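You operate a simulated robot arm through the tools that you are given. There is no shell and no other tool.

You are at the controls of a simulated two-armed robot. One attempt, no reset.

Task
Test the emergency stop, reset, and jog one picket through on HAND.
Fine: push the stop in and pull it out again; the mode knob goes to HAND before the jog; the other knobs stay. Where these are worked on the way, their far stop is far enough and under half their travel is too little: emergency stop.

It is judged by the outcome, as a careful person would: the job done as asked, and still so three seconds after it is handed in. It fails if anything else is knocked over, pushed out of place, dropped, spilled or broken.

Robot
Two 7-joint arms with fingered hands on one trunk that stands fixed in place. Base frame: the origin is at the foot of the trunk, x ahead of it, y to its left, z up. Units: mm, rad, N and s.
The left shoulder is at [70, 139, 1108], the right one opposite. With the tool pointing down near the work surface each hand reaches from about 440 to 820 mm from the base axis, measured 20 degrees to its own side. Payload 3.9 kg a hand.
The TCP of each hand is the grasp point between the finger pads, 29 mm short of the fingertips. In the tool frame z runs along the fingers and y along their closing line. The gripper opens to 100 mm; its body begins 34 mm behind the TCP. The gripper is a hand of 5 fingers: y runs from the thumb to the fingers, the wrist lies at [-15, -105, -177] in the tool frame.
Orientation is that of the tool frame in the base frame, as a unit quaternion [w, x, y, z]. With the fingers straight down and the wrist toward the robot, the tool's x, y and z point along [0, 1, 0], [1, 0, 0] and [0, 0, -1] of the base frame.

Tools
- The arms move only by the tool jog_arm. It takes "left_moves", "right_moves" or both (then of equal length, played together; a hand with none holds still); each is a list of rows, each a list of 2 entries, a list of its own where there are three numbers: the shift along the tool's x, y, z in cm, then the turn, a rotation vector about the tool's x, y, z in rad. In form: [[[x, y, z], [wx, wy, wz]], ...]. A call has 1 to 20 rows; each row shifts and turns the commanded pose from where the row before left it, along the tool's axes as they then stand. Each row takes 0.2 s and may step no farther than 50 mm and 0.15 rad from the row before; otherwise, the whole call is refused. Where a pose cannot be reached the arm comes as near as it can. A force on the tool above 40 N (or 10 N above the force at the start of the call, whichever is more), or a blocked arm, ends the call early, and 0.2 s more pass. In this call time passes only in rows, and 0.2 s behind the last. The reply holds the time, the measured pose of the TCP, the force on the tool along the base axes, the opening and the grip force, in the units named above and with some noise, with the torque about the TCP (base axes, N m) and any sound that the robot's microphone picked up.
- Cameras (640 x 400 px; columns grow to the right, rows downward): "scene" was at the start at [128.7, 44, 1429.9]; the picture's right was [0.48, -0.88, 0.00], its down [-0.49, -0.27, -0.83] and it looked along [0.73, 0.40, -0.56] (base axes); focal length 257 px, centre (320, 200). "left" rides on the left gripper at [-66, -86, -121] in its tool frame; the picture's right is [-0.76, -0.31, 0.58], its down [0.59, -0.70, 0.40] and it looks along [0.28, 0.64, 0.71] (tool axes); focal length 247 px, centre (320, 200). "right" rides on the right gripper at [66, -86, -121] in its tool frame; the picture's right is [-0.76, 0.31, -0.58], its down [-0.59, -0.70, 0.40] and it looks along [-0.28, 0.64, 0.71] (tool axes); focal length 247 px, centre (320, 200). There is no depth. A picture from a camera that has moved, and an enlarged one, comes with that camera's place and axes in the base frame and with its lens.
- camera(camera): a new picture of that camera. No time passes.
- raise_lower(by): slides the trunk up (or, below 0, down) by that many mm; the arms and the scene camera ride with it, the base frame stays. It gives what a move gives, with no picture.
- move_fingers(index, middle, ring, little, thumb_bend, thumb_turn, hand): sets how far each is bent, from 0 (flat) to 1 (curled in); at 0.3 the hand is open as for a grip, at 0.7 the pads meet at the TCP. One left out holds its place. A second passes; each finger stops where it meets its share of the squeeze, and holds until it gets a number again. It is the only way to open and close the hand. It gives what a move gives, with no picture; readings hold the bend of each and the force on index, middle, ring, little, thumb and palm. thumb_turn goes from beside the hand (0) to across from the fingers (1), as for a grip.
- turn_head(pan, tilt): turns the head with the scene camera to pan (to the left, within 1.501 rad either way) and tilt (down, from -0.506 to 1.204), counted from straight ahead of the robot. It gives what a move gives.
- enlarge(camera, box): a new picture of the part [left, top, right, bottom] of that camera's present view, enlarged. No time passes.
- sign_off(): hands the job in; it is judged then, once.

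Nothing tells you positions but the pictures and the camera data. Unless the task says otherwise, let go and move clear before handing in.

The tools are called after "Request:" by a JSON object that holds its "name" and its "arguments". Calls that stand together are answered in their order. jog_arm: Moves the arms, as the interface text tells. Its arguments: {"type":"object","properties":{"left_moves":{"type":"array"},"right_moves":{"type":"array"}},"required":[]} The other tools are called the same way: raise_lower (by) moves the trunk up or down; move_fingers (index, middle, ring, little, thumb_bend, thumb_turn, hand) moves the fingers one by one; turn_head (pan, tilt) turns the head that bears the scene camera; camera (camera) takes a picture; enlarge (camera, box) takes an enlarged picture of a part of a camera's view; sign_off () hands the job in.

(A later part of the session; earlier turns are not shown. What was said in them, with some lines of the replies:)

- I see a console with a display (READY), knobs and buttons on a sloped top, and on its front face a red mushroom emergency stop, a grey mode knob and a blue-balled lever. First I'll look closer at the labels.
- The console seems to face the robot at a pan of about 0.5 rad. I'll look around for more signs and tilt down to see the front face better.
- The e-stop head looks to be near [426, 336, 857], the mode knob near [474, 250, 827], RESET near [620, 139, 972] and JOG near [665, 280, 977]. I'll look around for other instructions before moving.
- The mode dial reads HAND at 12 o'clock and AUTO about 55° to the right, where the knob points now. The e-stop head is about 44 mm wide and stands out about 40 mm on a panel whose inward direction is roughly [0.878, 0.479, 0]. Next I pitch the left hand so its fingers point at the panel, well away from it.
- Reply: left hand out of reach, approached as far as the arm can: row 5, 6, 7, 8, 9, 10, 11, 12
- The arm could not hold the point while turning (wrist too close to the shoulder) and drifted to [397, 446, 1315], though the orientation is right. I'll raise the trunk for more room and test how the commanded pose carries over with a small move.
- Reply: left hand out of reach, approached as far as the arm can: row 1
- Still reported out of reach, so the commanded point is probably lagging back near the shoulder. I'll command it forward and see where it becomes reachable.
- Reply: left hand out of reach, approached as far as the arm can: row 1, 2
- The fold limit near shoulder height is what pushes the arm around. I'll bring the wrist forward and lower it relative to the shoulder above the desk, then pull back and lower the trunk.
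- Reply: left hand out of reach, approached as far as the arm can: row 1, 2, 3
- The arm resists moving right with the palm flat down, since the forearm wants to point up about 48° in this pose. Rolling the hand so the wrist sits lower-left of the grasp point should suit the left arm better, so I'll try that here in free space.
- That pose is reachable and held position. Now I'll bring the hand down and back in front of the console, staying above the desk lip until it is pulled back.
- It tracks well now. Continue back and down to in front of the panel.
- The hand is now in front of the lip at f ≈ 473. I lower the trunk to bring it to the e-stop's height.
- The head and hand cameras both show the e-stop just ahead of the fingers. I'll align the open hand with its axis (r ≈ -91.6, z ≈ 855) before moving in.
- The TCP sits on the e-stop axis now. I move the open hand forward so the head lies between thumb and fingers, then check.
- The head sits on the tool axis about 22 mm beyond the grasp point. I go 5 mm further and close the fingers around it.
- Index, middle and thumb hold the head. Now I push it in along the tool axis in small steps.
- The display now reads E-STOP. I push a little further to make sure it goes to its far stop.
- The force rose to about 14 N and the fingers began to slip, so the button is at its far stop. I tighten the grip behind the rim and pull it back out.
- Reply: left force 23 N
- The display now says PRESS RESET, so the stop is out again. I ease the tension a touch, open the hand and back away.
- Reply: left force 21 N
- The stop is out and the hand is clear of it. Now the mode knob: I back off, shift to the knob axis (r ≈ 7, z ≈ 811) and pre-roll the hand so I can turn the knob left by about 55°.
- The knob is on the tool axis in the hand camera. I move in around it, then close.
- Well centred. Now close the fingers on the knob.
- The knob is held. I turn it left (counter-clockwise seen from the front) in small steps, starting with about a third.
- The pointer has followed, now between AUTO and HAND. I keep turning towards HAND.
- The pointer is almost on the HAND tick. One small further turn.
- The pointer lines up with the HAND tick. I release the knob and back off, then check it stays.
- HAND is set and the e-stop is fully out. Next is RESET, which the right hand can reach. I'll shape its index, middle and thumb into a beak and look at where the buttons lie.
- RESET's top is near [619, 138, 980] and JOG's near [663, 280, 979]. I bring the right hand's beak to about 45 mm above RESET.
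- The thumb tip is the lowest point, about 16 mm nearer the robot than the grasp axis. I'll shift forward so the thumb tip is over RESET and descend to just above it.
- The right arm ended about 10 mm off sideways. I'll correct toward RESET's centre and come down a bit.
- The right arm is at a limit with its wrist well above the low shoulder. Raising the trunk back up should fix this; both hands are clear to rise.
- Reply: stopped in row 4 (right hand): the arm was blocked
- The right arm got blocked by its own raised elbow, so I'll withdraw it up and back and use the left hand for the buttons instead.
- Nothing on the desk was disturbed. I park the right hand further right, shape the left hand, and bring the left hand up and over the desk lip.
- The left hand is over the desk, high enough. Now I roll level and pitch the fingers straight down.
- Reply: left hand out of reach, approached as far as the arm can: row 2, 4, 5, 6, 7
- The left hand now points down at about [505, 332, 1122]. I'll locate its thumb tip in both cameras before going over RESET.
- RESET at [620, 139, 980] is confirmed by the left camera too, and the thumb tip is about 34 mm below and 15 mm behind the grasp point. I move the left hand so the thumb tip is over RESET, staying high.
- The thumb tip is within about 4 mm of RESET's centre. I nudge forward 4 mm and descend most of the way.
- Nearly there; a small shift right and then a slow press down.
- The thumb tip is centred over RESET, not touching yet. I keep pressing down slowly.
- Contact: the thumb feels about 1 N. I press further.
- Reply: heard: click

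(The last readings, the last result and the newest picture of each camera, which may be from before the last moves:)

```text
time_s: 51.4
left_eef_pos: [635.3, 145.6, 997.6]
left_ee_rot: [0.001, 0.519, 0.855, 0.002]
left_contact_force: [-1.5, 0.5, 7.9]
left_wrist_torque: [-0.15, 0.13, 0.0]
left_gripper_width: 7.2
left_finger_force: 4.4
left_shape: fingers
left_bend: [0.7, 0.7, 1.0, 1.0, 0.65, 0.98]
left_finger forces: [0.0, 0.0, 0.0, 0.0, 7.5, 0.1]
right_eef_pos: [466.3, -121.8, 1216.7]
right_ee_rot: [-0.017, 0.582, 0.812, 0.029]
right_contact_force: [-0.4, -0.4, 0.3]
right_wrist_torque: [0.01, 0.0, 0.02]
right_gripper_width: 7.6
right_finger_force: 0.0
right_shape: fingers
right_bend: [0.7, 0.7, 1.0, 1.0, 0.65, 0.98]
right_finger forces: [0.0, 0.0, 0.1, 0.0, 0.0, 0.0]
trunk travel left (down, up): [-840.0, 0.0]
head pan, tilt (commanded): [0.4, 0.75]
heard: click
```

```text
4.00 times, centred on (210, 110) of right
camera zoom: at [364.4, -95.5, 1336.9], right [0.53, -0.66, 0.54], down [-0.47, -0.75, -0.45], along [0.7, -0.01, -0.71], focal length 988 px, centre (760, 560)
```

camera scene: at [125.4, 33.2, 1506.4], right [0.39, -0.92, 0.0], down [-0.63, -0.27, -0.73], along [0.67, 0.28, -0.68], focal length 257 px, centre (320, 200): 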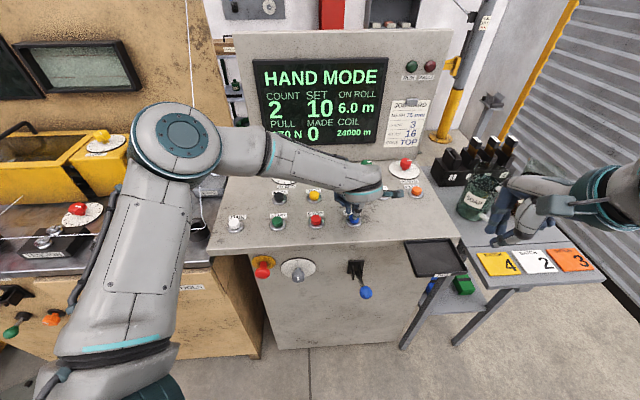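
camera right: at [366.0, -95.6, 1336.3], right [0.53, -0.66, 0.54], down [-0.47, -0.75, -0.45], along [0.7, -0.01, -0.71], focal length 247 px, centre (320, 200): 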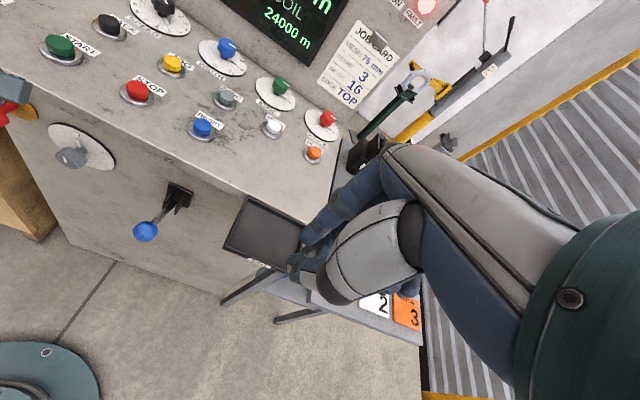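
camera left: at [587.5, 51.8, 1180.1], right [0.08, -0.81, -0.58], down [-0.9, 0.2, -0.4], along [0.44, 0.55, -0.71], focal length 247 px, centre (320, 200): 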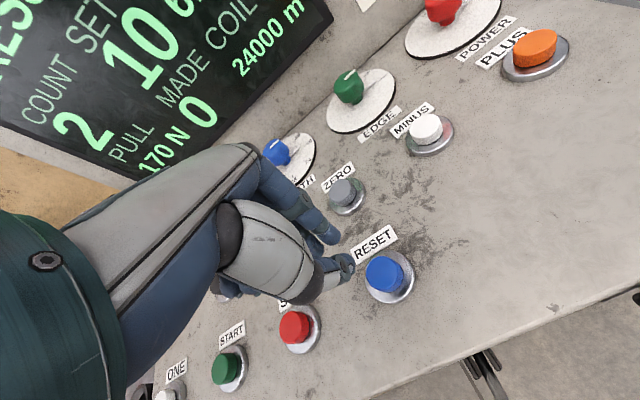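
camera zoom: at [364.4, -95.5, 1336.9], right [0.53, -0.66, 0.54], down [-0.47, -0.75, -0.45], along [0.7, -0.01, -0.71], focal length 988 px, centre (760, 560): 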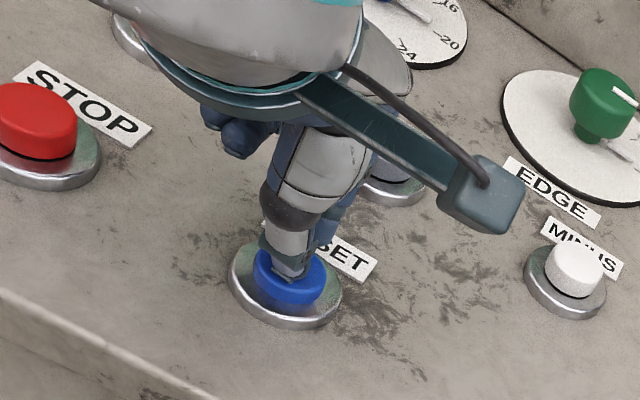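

RESET clicked and the display reads HAND MODE with the fault lamp out. I lift off and move over to JOG, 42 mm further in x and 140 mm in y.

Request:
{"name": "jog_arm", "arguments": {"left_moves": [[[0, 0, -3], [0, 0, 0]], [[0, 0, -3], [0, 0, 0]], [[3.5, 3.42, 0], [0, 0, 0]], [[3.5, 3.42, 0], [0, 0, 0]], [[3.5, 3.42, 0], [0, 0, 0]]]}}

Request:
{"name": "camera", "arguments": {"camera": "scene"}}

Request:
{"name": "enlarge", "arguments": {"camera": "left", "box": [300, 210, 460, 330]}}

Request:
{"name": "enlarge", "arguments": {"camera": "scene", "box": [270, 150, 370, 225]}}

Request:
{"name": "enlarge", "arguments": {"camera": "right", "box": [100, 0, 260, 100]}}

```text
time_s: 52.6
left_eef_pos: [675.6, 286.9, 1058.0]
left_ee_rot: [0.0, 0.519, 0.855, 0.0]
left_contact_force: [-0.2, 0.1, -0.2]
left_wrist_torque: [0.01, 0.0, 0.01]
left_gripper_width: 7.4
left_finger_force: 0.1
left_shape: fingers
left_bend: [0.7, 0.7, 1.0, 1.0, 0.65, 0.98]
left_finger forces: [0.0, 0.0, 0.0, 0.0, 0.0, 0.0]
right_eef_pos: [469.2, -120.1, 1214.6]
right_ee_rot: [-0.017, 0.582, 0.813, 0.029]
right_contact_force: [-0.5, 0.5, 0.2]
right_wrist_torque: [0.01, -0.01, 0.0]
right_gripper_width: 7.8
right_finger_force: 0.0
right_shape: fingers
right_bend: [0.7, 0.7, 1.0, 1.0, 0.65, 0.98]
right_finger forces: [0.1, 0.1, 0.0, 0.1, 0.1, 0.0]
trunk travel left (down, up): [-840.0, 0.0]
head pan, tilt (commanded): [0.4, 0.75]
```

```text
taken
camera scene: at [127.1, 34.9, 1506.1], right [0.39, -0.92, 0.0], down [-0.63, -0.27, -0.73], along [0.67, 0.28, -0.68], focal length 257 px, centre (320, 200)
```

scene: 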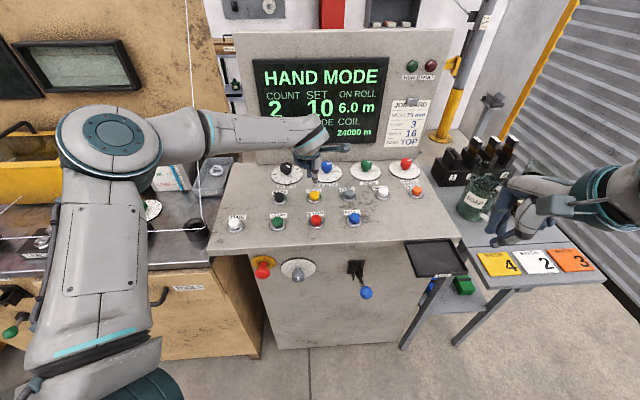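

```text
3.33 times, centred on (380, 270) of left
camera zoom: at [628.4, 190.3, 1177.7], right [0.08, -0.81, -0.58], down [-0.89, 0.2, -0.4], along [0.44, 0.55, -0.71], focal length 823 px, centre (120, -33)
```

zoom: 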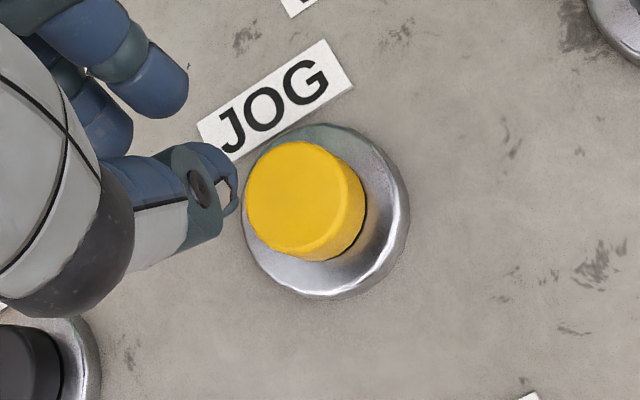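

```text
5.33 times, centred on (320, 188) of scene
camera zoom: at [127.1, 34.9, 1506.1], right [0.39, -0.92, 0.0], down [-0.63, -0.27, -0.73], along [0.67, 0.28, -0.68], focal length 1372 px, centre (320, 267)
```

zoom: 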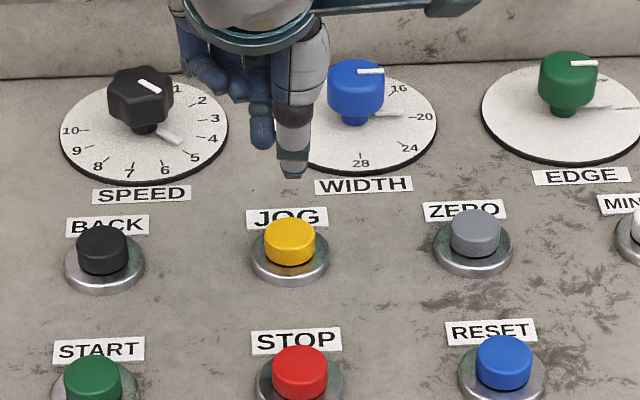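

```text
4.00 times, centred on (180, 50) of right
camera zoom: at [365.9, -94.0, 1336.4], right [0.53, -0.66, 0.54], down [-0.47, -0.76, -0.45], along [0.7, -0.02, -0.71], focal length 988 px, centre (880, 800)
```

zoom: 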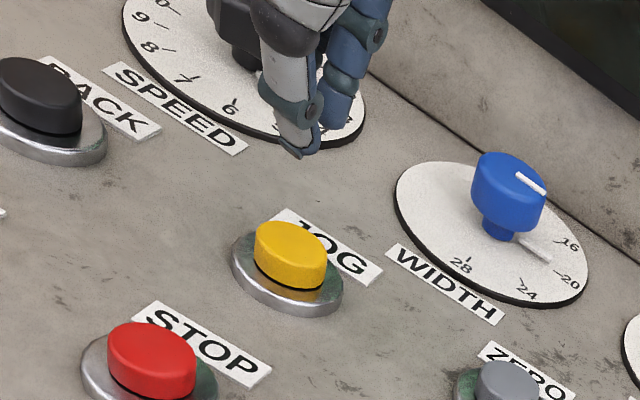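

JOG is roughly below the thumb. I descend to about 12 mm above it and check alignment again from all cameras.

Request:
{"name": "jog_arm", "arguments": {"left_moves": [[[0, 0, 1.5], [0, 0, 0]], [[0, 0, 1.5], [0, 0, 0]], [[0, 0, 1.2], [0, 0, 0]]]}}

Request:
{"name": "enlarge", "arguments": {"camera": "left", "box": [300, 210, 460, 330]}}

Request:
{"name": "enlarge", "arguments": {"camera": "scene", "box": [280, 160, 350, 212]}}

Request:
{"name": "enlarge", "arguments": {"camera": "right", "box": [110, 10, 230, 100]}}

```text
time_s: 53.4
left_eef_pos: [677.7, 288.0, 1016.1]
left_ee_rot: [0.001, 0.52, 0.854, 0.0]
left_contact_force: [0.6, -0.7, -0.6]
left_wrist_torque: [0.01, -0.02, 0.02]
left_gripper_width: 7.4
left_finger_force: 0.0
left_shape: fingers
left_bend: [0.7, 0.7, 1.0, 1.0, 0.65, 0.98]
left_finger forces: [0.0, 0.0, 0.0, 0.0, 0.0, 0.1]
right_eef_pos: [468.8, -121.0, 1215.7]
right_ee_rot: [-0.017, 0.582, 0.812, 0.029]
right_contact_force: [-1.0, 0.2, 0.1]
right_wrist_torque: [-0.02, -0.01, 0.01]
right_gripper_width: 7.7
right_finger_force: 0.0
right_shape: fingers
right_bend: [0.7, 0.7, 1.0, 1.0, 0.65, 0.98]
right_finger forces: [0.0, 0.0, 0.0, 0.0, 0.0, 0.0]
trunk travel left (down, up): [-840.0, 0.0]
head pan, tilt (commanded): [0.4, 0.75]
```

```text
3.33 times, centred on (380, 270) of left
camera zoom: at [631.2, 190.4, 1135.9], right [0.08, -0.81, -0.58], down [-0.89, 0.2, -0.4], along [0.44, 0.55, -0.71], focal length 823 px, centre (120, -33)
```

zoom: 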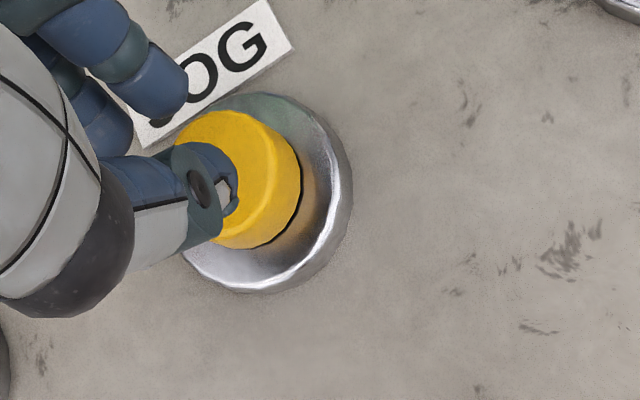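

```text
7.69 times, centred on (315, 186) of scene
camera zoom: at [127.3, 33.5, 1506.1], right [0.39, -0.92, 0.0], down [-0.63, -0.27, -0.73], along [0.67, 0.28, -0.68], focal length 1979 px, centre (358, 308)
```

zoom: 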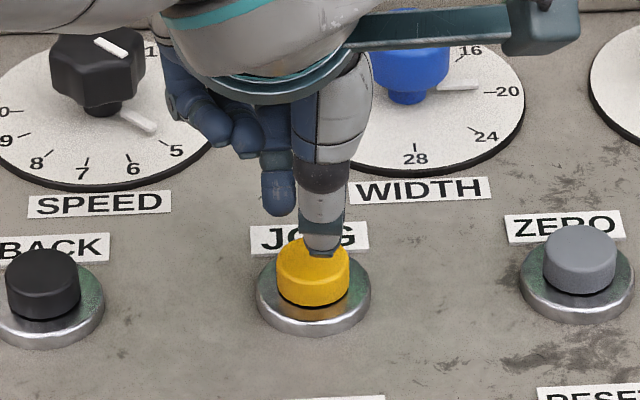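

```text
4.44 times, centred on (170, 55) of right
camera zoom: at [366.1, -95.2, 1336.3], right [0.53, -0.66, 0.54], down [-0.47, -0.76, -0.45], along [0.7, -0.01, -0.71], focal length 1098 px, centre (987, 844)
```

zoom: 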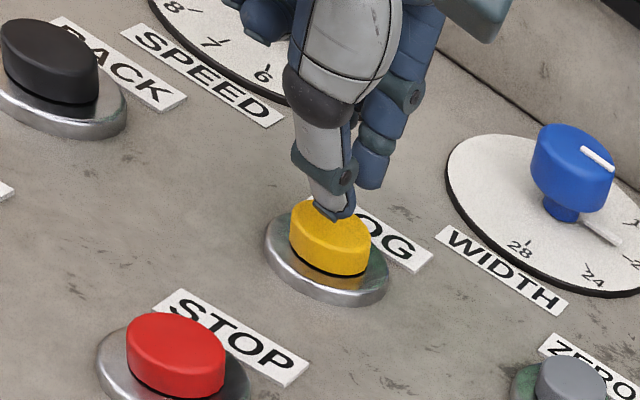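

All three views say the thumb would land about 7 mm short, toward the robot. I shift forward and lower to just above contact.

Request:
{"name": "jog_arm", "arguments": {"left_moves": [[[0.2, 0.75, 0.3], [0, 0, 0]], [[0, 0, 0.4], [0, 0, 0]], [[0, 0, 0.4], [0, 0, 0]]]}}

Request:
{"name": "enlarge", "arguments": {"camera": "left", "box": [300, 210, 460, 330]}}

Request:
{"name": "enlarge", "arguments": {"camera": "scene", "box": [280, 160, 350, 212]}}

Request:
{"name": "enlarge", "arguments": {"camera": "right", "box": [110, 10, 230, 100]}}

```text
time_s: 54.2
left_eef_pos: [684.8, 291.3, 1004.0]
left_ee_rot: [0.001, 0.52, 0.854, 0.001]
left_contact_force: [0.3, 0.0, 0.2]
left_wrist_torque: [-0.02, 0.01, 0.0]
left_gripper_width: 7.5
left_finger_force: 1.0
left_shape: fingers
left_bend: [0.7, 0.7, 1.0, 1.0, 0.65, 0.98]
left_finger forces: [0.0, 0.0, 0.0, 0.0, 0.4, 0.1]
right_eef_pos: [468.1, -120.0, 1215.3]
right_ee_rot: [-0.017, 0.582, 0.812, 0.028]
right_contact_force: [0.0, 1.0, -0.6]
right_wrist_torque: [0.01, -0.01, -0.03]
right_gripper_width: 7.8
right_finger_force: 0.1
right_shape: fingers
right_bend: [0.7, 0.7, 1.0, 1.0, 0.65, 0.98]
right_finger forces: [0.0, 0.0, 0.1, 0.0, 0.0, 0.1]
trunk travel left (down, up): [-840.0, 0.0]
head pan, tilt (commanded): [0.4, 0.75]
```

```text
3.33 times, centred on (380, 270) of left
camera zoom: at [637.7, 195.2, 1124.3], right [0.08, -0.81, -0.58], down [-0.89, 0.2, -0.4], along [0.44, 0.55, -0.71], focal length 823 px, centre (120, -33)
```

zoom: 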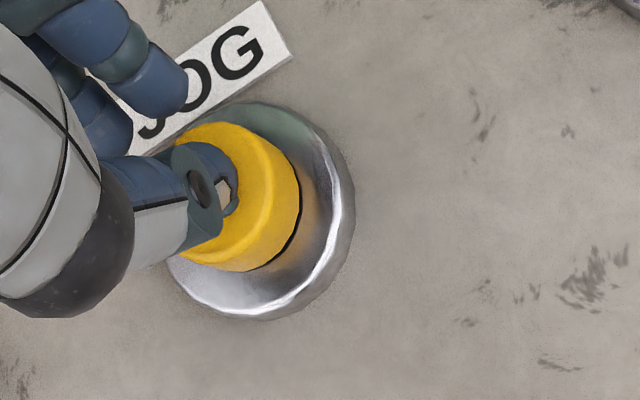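

```text
7.69 times, centred on (315, 186) of scene
camera zoom: at [127.2, 33.7, 1506.1], right [0.39, -0.92, 0.0], down [-0.63, -0.27, -0.73], along [0.67, 0.28, -0.68], focal length 1979 px, centre (358, 308)
```

zoom: 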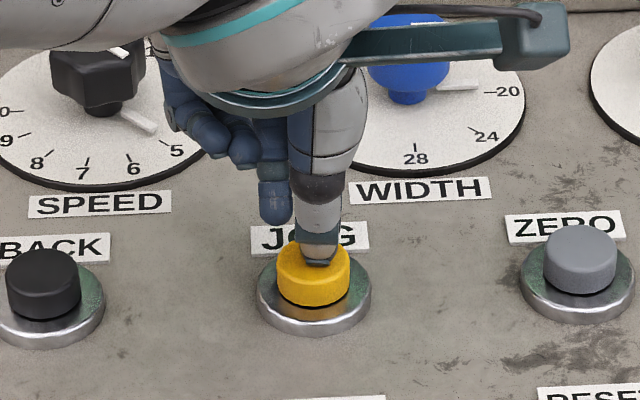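

```text
4.44 times, centred on (170, 55) of right
camera zoom: at [366.0, -95.0, 1336.3], right [0.53, -0.66, 0.54], down [-0.47, -0.76, -0.45], along [0.7, -0.01, -0.71], focal length 1098 px, centre (987, 844)
```

zoom: 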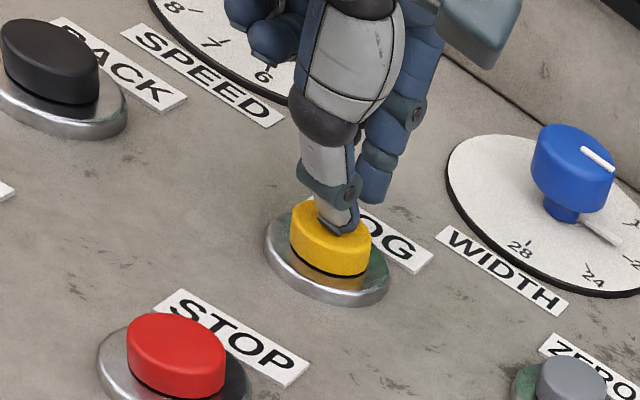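

The thumb rests on the centre of JOG. I press in single small steps and watch the display after each.

Request:
{"name": "jog_arm", "arguments": {"left_moves": [[[0, 0, 0.3], [0, 0, 0]]]}}

Request:
{"name": "camera", "arguments": {"camera": "scene"}}

```text
time_s: 54.6
left_eef_pos: [684.3, 292.8, 1001.9]
left_ee_rot: [0.001, 0.52, 0.854, 0.002]
left_contact_force: [0.9, -0.8, 3.0]
left_wrist_torque: [-0.05, 0.02, 0.03]
left_gripper_width: 7.6
left_finger_force: 1.2
left_shape: fingers
left_bend: [0.7, 0.7, 1.0, 1.0, 0.65, 0.97]
left_finger forces: [0.1, 0.1, 0.1, 0.1, 2.3, 0.0]
right_eef_pos: [467.4, -120.4, 1215.3]
right_ee_rot: [-0.016, 0.582, 0.813, 0.029]
right_contact_force: [-0.5, -0.7, -0.8]
right_wrist_torque: [0.01, 0.01, -0.01]
right_gripper_width: 7.4
right_finger_force: 0.2
right_shape: fingers
right_bend: [0.7, 0.7, 1.0, 1.0, 0.65, 0.98]
right_finger forces: [0.0, 0.1, 0.1, 0.0, 0.0, 0.0]
trunk travel left (down, up): [-840.0, 0.0]
head pan, tilt (commanded): [0.4, 0.75]
```

```text
taken
camera scene: at [126.6, 33.2, 1506.2], right [0.39, -0.92, 0.0], down [-0.63, -0.27, -0.73], along [0.67, 0.28, -0.68], focal length 257 px, centre (320, 200)
```

scene: 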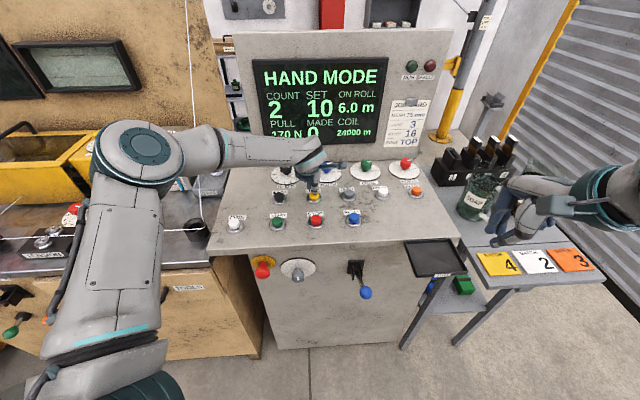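

Request:
{"name": "jog_arm", "arguments": {"left_moves": [[[0, 0, 0.25], [0, 0, 0]]]}}

Request:
{"name": "enlarge", "arguments": {"camera": "scene", "box": [230, 40, 450, 180]}}

```text
time_s: 55.0
left_eef_pos: [684.1, 292.0, 1000.1]
left_ee_rot: [0.001, 0.52, 0.854, 0.002]
left_contact_force: [-0.2, -0.4, 4.7]
left_wrist_torque: [-0.03, 0.09, -0.02]
left_gripper_width: 7.2
left_finger_force: 1.7
left_shape: fingers
left_bend: [0.7, 0.7, 1.0, 1.0, 0.65, 0.98]
left_finger forces: [0.0, 0.0, 0.0, 0.1, 4.5, 0.0]
right_eef_pos: [468.1, -122.1, 1215.5]
right_ee_rot: [-0.017, 0.581, 0.813, 0.029]
right_contact_force: [0.0, 0.5, 0.3]
right_wrist_torque: [0.0, -0.02, -0.01]
right_gripper_width: 7.7
right_finger_force: 0.1
right_shape: fingers
right_bend: [0.7, 0.7, 1.0, 1.0, 0.65, 0.98]
right_finger forces: [0.0, 0.0, 0.0, 0.1, 0.0, 0.0]
trunk travel left (down, up): [-840.0, 0.0]
head pan, tilt (commanded): [0.4, 0.75]
heard: click
```

```text
2.86 times, centred on (340, 110) of scene
camera zoom: at [126.0, 33.2, 1506.3], right [0.39, -0.92, 0.0], down [-0.63, -0.27, -0.73], along [0.67, 0.28, -0.68], focal length 735 px, centre (263, 457)
```

zoom: 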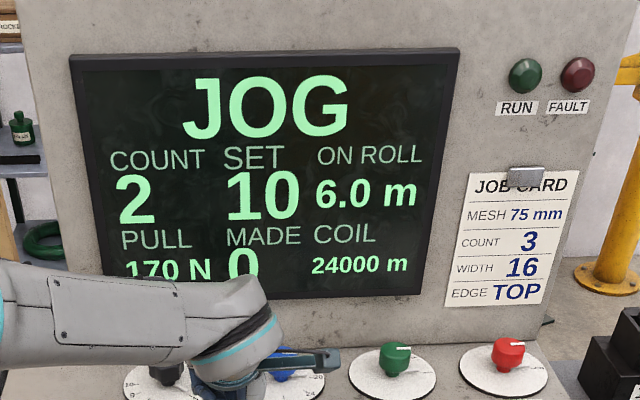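

JOG clicked and the display shows JOG with MADE still 0. I hold briefly and watch whether it counts a picket.

Request:
{"name": "jog_arm", "arguments": {"left_moves": [[[0, 0, 0], [0, 0, 0]]]}}

Request:
{"name": "enlarge", "arguments": {"camera": "scene", "box": [230, 40, 450, 180]}}

Request:
{"name": "camera", "arguments": {"camera": "scene"}}

```text
time_s: 55.4
left_eef_pos: [684.6, 291.7, 999.5]
left_ee_rot: [0.0, 0.519, 0.855, 0.001]
left_contact_force: [-0.6, 0.6, 4.4]
left_wrist_torque: [-0.11, 0.1, 0.0]
left_gripper_width: 7.8
left_finger_force: 2.4
left_shape: fingers
left_bend: [0.7, 0.7, 1.0, 1.0, 0.65, 0.98]
left_finger forces: [0.0, 0.0, 0.1, 0.1, 4.6, 0.1]
right_eef_pos: [467.6, -119.7, 1215.7]
right_ee_rot: [-0.016, 0.582, 0.813, 0.029]
right_contact_force: [-0.6, 0.2, -0.1]
right_wrist_torque: [0.04, 0.01, -0.02]
right_gripper_width: 7.8
right_finger_force: 0.0
right_shape: fingers
right_bend: [0.7, 0.7, 1.0, 1.0, 0.65, 0.98]
right_finger forces: [0.0, 0.0, 0.1, 0.0, 0.0, 0.0]
trunk travel left (down, up): [-840.0, 0.0]
head pan, tilt (commanded): [0.4, 0.75]
```

```text
2.86 times, centred on (340, 110) of scene
camera zoom: at [126.2, 33.3, 1506.2], right [0.39, -0.92, 0.0], down [-0.63, -0.27, -0.73], along [0.67, 0.28, -0.68], focal length 735 px, centre (263, 457)
```

zoom: 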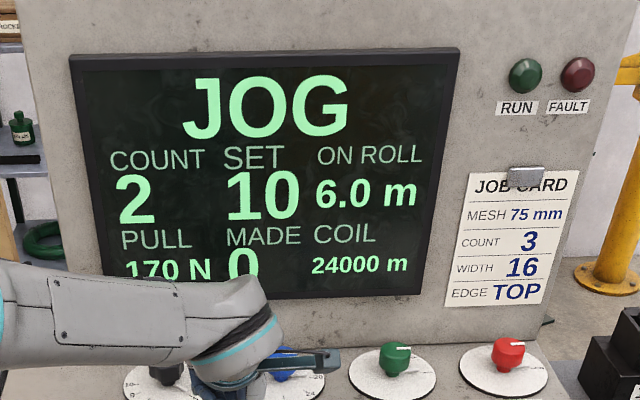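

```text
taken
camera scene: at [126.2, 33.3, 1506.2], right [0.39, -0.92, 0.0], down [-0.63, -0.27, -0.73], along [0.67, 0.28, -0.68], focal length 257 px, centre (320, 200)
```

scene: 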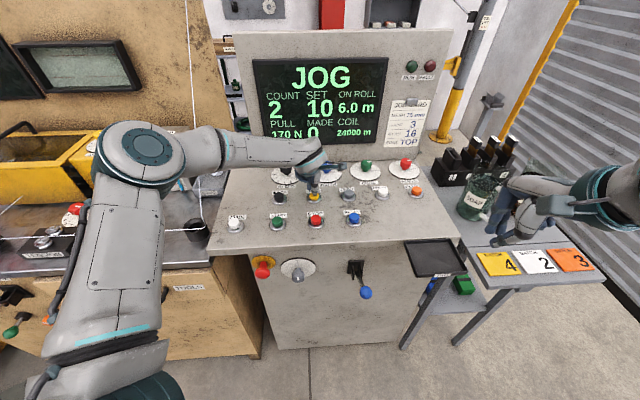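

Request:
{"name": "jog_arm", "arguments": {"left_moves": [[[0, 0, 0.05], [0, 0, 0]]]}}

Request:
{"name": "enlarge", "arguments": {"camera": "scene", "box": [230, 40, 450, 180]}}

```text
time_s: 55.8
left_eef_pos: [683.5, 292.0, 999.3]
left_ee_rot: [0.0, 0.52, 0.854, 0.001]
left_contact_force: [-0.3, -1.4, 4.4]
left_wrist_torque: [-0.09, 0.06, 0.01]
left_gripper_width: 7.0
left_finger_force: 2.2
left_shape: fingers
left_bend: [0.7, 0.7, 1.0, 1.0, 0.65, 0.98]
left_finger forces: [0.1, 0.0, 0.1, 0.0, 4.9, 0.0]
right_eef_pos: [467.8, -120.7, 1215.4]
right_ee_rot: [-0.016, 0.583, 0.812, 0.029]
right_contact_force: [0.6, 0.1, 0.7]
right_wrist_torque: [-0.02, 0.01, -0.01]
right_gripper_width: 7.6
right_finger_force: 0.1
right_shape: fingers
right_bend: [0.7, 0.7, 1.0, 1.0, 0.65, 0.98]
right_finger forces: [0.1, 0.0, 0.0, 0.0, 0.0, 0.0]
trunk travel left (down, up): [-840.0, 0.0]
head pan, tilt (commanded): [0.4, 0.75]
```

```text
2.86 times, centred on (340, 110) of scene
camera zoom: at [126.2, 33.1, 1506.2], right [0.39, -0.92, 0.0], down [-0.63, -0.27, -0.73], along [0.67, 0.28, -0.68], focal length 735 px, centre (263, 457)
```

zoom: 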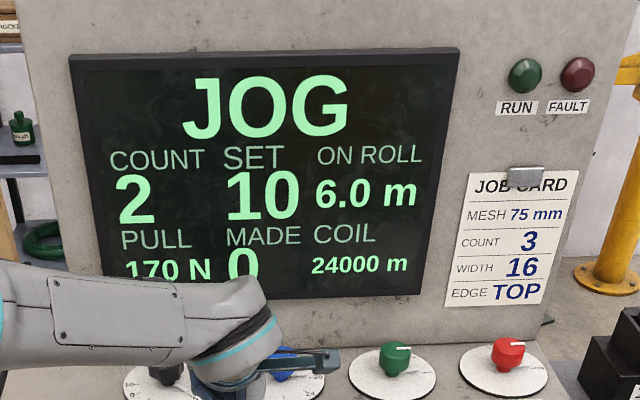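

The display still shows JOG with COUNT 2. I keep holding in short intervals, watching COUNT so I can let go at one picket.

Request:
{"name": "jog_arm", "arguments": {"left_moves": [[[0, 0, 0.05], [0, 0, 0]], [[0, 0, 0], [0, 0, 0]]]}}

Request:
{"name": "camera", "arguments": {"camera": "scene"}}

Request:
{"name": "camera", "arguments": {"camera": "left"}}

```text
time_s: 56.4
left_eef_pos: [683.4, 292.7, 999.1]
left_ee_rot: [0.0, 0.52, 0.854, 0.001]
left_contact_force: [0.2, -0.2, 5.0]
left_wrist_torque: [-0.09, 0.06, -0.03]
left_gripper_width: 6.7
left_finger_force: 3.0
left_shape: fingers
left_bend: [0.7, 0.7, 1.0, 1.0, 0.65, 0.97]
left_finger forces: [0.0, 0.0, 0.0, 0.0, 5.6, 0.0]
right_eef_pos: [467.3, -120.9, 1216.1]
right_ee_rot: [-0.016, 0.582, 0.813, 0.029]
right_contact_force: [-0.4, -0.6, 0.1]
right_wrist_torque: [-0.02, 0.0, 0.02]
right_gripper_width: 7.6
right_finger_force: 0.1
right_shape: fingers
right_bend: [0.7, 0.7, 1.0, 1.0, 0.65, 0.98]
right_finger forces: [0.0, 0.0, 0.0, 0.1, 0.0, 0.0]
trunk travel left (down, up): [-840.0, 0.0]
head pan, tilt (commanded): [0.4, 0.75]
```

```text
taken
camera scene: at [126.1, 33.1, 1506.3], right [0.39, -0.92, 0.0], down [-0.63, -0.27, -0.73], along [0.67, 0.28, -0.68], focal length 257 px, centre (320, 200)
```

scene: 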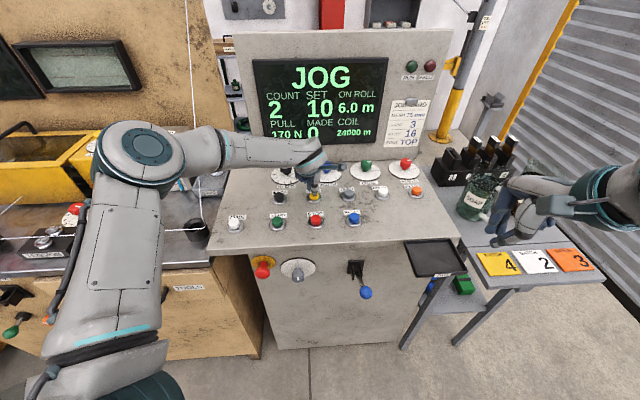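

```text
taken
camera left: at [636.8, 195.2, 1118.7], right [0.08, -0.81, -0.58], down [-0.89, 0.2, -0.4], along [0.44, 0.55, -0.71], focal length 247 px, centre (320, 200)
```

left: 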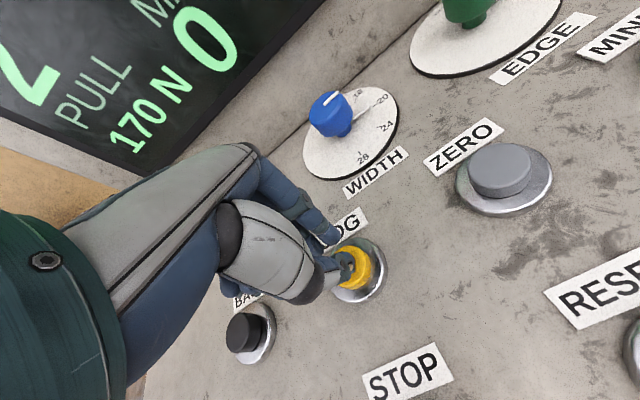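

Request:
{"name": "jog_arm", "arguments": {"left_moves": [[[0, 0, 0], [0, 0, 0]], [[0, 0, 0], [0, 0, 0]]]}}

Request:
{"name": "enlarge", "arguments": {"camera": "scene", "box": [230, 40, 450, 180]}}

```text
time_s: 57.0
left_eef_pos: [682.5, 292.6, 998.2]
left_ee_rot: [0.001, 0.52, 0.854, 0.001]
left_contact_force: [-1.0, -0.1, 5.8]
left_wrist_torque: [-0.07, 0.07, 0.01]
left_gripper_width: 6.6
left_finger_force: 2.5
left_shape: fingers
left_bend: [0.7, 0.7, 1.0, 1.0, 0.65, 0.97]
left_finger forces: [0.1, 0.1, 0.1, 0.0, 5.8, 0.1]
right_eef_pos: [468.6, -121.0, 1215.8]
right_ee_rot: [-0.017, 0.582, 0.812, 0.029]
right_contact_force: [0.3, -0.4, 0.5]
right_wrist_torque: [0.0, -0.03, -0.01]
right_gripper_width: 7.5
right_finger_force: 0.1
right_shape: fingers
right_bend: [0.7, 0.7, 1.0, 1.0, 0.65, 0.98]
right_finger forces: [0.1, 0.0, 0.1, 0.1, 0.0, 0.0]
trunk travel left (down, up): [-840.0, 0.0]
head pan, tilt (commanded): [0.4, 0.75]
```

```text
2.86 times, centred on (340, 110) of scene
camera zoom: at [126.0, 33.1, 1506.3], right [0.39, -0.92, 0.0], down [-0.63, -0.27, -0.73], along [0.67, 0.28, -0.68], focal length 735 px, centre (263, 457)
```

zoom: 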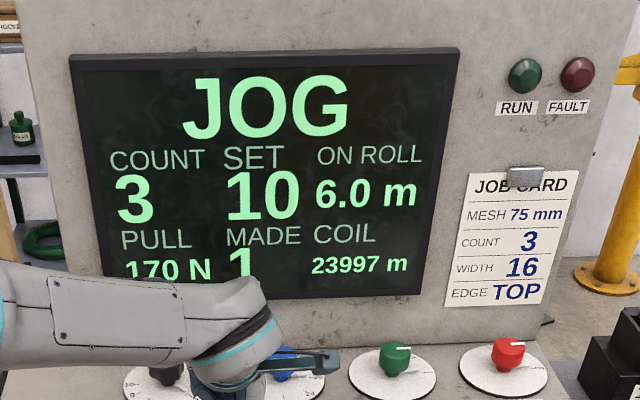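

One picket has gone through: COUNT 3, MADE 1. I release JOG at once.

Request:
{"name": "jog_arm", "arguments": {"left_moves": [[[0, 0, -4], [0, 0, 0]]]}}

Request:
{"name": "camera", "arguments": {"camera": "scene"}}

Request:
{"name": "enlarge", "arguments": {"camera": "scene", "box": [230, 40, 450, 180]}}

```text
time_s: 57.4
left_eef_pos: [682.7, 292.0, 1037.0]
left_ee_rot: [0.0, 0.52, 0.854, 0.002]
left_contact_force: [-0.4, 0.3, 0.0]
left_wrist_torque: [-0.02, 0.02, 0.01]
left_gripper_width: 7.1
left_finger_force: 0.0
left_shape: fingers
left_bend: [0.7, 0.7, 1.0, 1.0, 0.65, 0.97]
left_finger forces: [0.0, 0.0, 0.0, 0.0, 0.0, 0.0]
right_eef_pos: [468.1, -121.7, 1216.3]
right_ee_rot: [-0.016, 0.581, 0.813, 0.029]
right_contact_force: [-0.5, 0.4, 0.7]
right_wrist_torque: [0.0, 0.01, 0.0]
right_gripper_width: 7.6
right_finger_force: 0.0
right_shape: fingers
right_bend: [0.7, 0.7, 1.0, 1.0, 0.65, 0.98]
right_finger forces: [0.0, 0.0, 0.0, 0.0, 0.0, 0.0]
trunk travel left (down, up): [-840.0, 0.0]
head pan, tilt (commanded): [0.4, 0.75]
```

```text
taken
camera scene: at [126.0, 33.3, 1506.1], right [0.39, -0.92, 0.0], down [-0.63, -0.27, -0.73], along [0.67, 0.28, -0.68], focal length 257 px, centre (320, 200)
```

scene: 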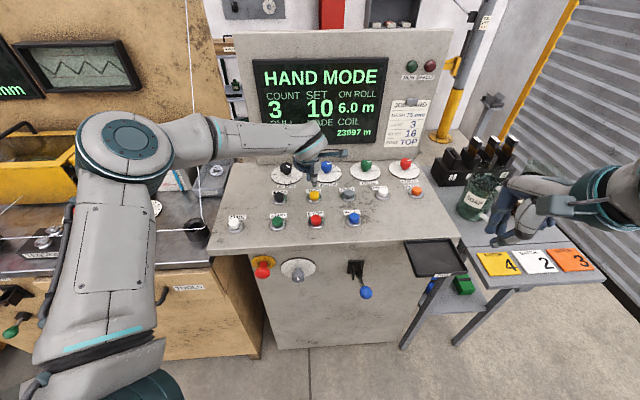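

```text
2.86 times, centred on (340, 110) of scene
camera zoom: at [126.0, 33.3, 1506.1], right [0.39, -0.92, 0.0], down [-0.63, -0.27, -0.73], along [0.67, 0.28, -0.68], focal length 735 px, centre (263, 457)
```

zoom: 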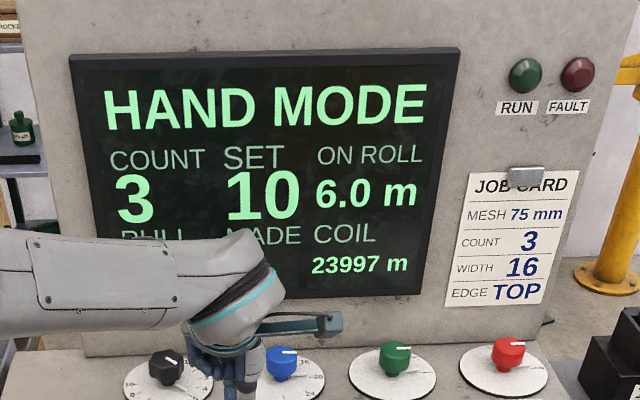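

HAND MODE is back with COUNT 3 and MADE 1. I lift the hand well clear and do a final check of everything.

Request:
{"name": "jog_arm", "arguments": {"left_moves": [[[0, 0, -4.5], [0, 0, 0]], [[0, 0, -4.5], [0, 0, 0]], [[0, 0, -4.5], [0, 0, 0]], [[0, -4, -1], [0, 0, 0]], [[0, -4, 0], [0, 0, 0]], [[0, -4, 0], [0, 0, 0]], [[2, -3, 0], [0, 0, 0]]]}}

Request:
{"name": "camera", "arguments": {"camera": "scene"}}

Request:
{"name": "enlarge", "arguments": {"camera": "scene", "box": [230, 40, 450, 180]}}

Request:
{"name": "enlarge", "arguments": {"camera": "scene", "box": [210, 150, 470, 310]}}

Request:
{"name": "enlarge", "arguments": {"camera": "right", "box": [0, 0, 360, 250]}}

```text
time_s: 59.0
left_eef_pos: [540.5, 241.0, 1181.4]
left_ee_rot: [0.002, 0.519, 0.855, 0.001]
left_contact_force: [-0.8, 0.7, -0.2]
left_wrist_torque: [0.0, -0.01, -0.03]
left_gripper_width: 7.2
left_finger_force: 0.0
left_shape: fingers
left_bend: [0.7, 0.7, 1.0, 1.0, 0.65, 0.98]
left_finger forces: [0.1, 0.1, 0.0, 0.1, 0.1, 0.0]
right_eef_pos: [466.3, -119.5, 1216.1]
right_ee_rot: [-0.016, 0.583, 0.812, 0.029]
right_contact_force: [-0.4, -0.9, -0.7]
right_wrist_torque: [-0.03, -0.03, -0.02]
right_gripper_width: 7.5
right_finger_force: 0.0
right_shape: fingers
right_bend: [0.7, 0.7, 1.0, 1.0, 0.65, 0.98]
right_finger forces: [0.1, 0.0, 0.0, 0.0, 0.0, 0.0]
trunk travel left (down, up): [-840.0, 0.0]
head pan, tilt (commanded): [0.4, 0.75]
```

```text
taken
camera scene: at [124.6, 35.0, 1506.3], right [0.39, -0.92, 0.0], down [-0.63, -0.27, -0.73], along [0.67, 0.28, -0.68], focal length 257 px, centre (320, 200)
```

scene: 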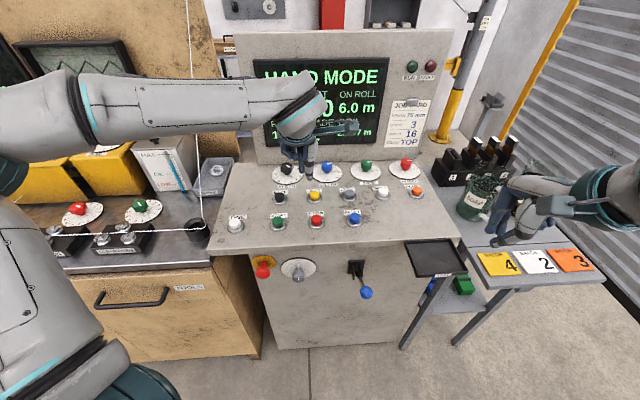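

```text
2.86 times, centred on (340, 110) of scene
camera zoom: at [124.6, 35.0, 1506.3], right [0.39, -0.92, 0.0], down [-0.63, -0.27, -0.73], along [0.67, 0.28, -0.68], focal length 735 px, centre (263, 457)
```

zoom: 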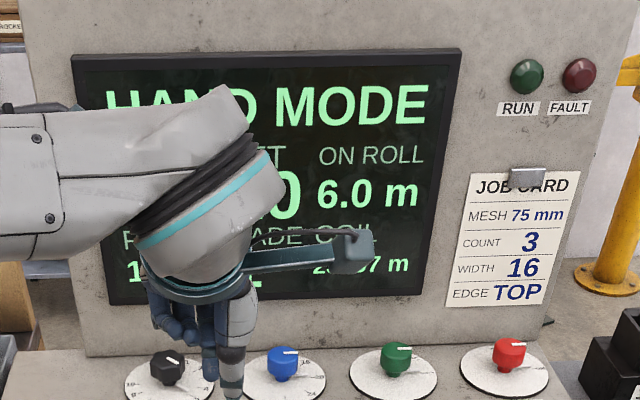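

```text
2.46 times, centred on (340, 230) of scene
camera zoom: at [124.6, 35.0, 1506.3], right [0.39, -0.92, 0.0], down [-0.63, -0.27, -0.73], along [0.67, 0.28, -0.68], focal length 633 px, centre (271, 126)
```

zoom: 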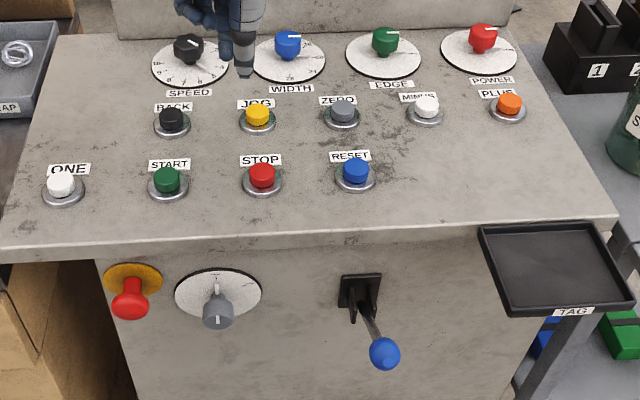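

```text
1.60 times, centred on (180, 125) of right
camera zoom: at [363.7, -93.8, 1337.1], right [0.53, -0.65, 0.54], down [-0.47, -0.76, -0.45], along [0.7, -0.02, -0.71], focal length 395 px, centre (544, 320)
```

zoom: 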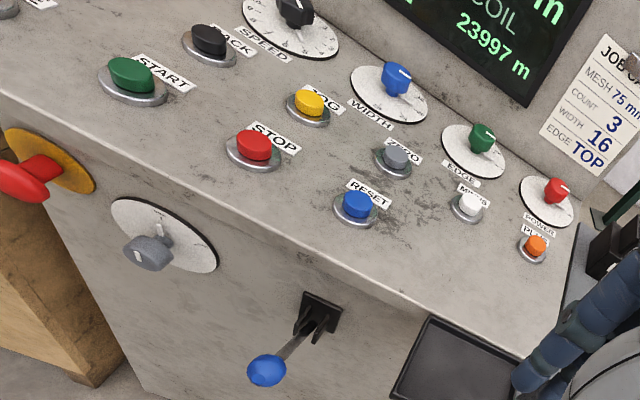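

The console shows HAND MODE, with COUNT 3 and MADE 1. The stop is out, the mode knob is on HAND, the other knobs look unchanged and both hands are clear, so I hand the job in.

Request:
{"name": "sign_off", "arguments": {}}

```text
The job is handed in.
```

The job is done and handed in: I tested the emergency stop, reset the machine, and jogged one picket through on HAND. I haven't seen the judged result.

- **Emergency stop:** I pushed it in to its far stop and the display read E-STOP. I then pulled it back out and the display changed to PRESS RESET.
- **Mode knob:** I turned it from AUTO to HAND before the reset and the jog. The pointer sits on the HAND tick, and the other knobs looked unchanged afterwards.
- **Reset:** I pressed RESET until it clicked. The fault lamp went out and the display read HAND MODE.
- **Jog:** I held JOG for about two seconds, until COUNT went from 2 to 3 and MADE from 0 to 1, then let go. The display went back to HAND MODE.

The right arm got blocked on the way to RESET, probably by its own raised elbow, so I used the left hand for both buttons. I saw nothing knocked or moved, and both hands were clear when I handed in.
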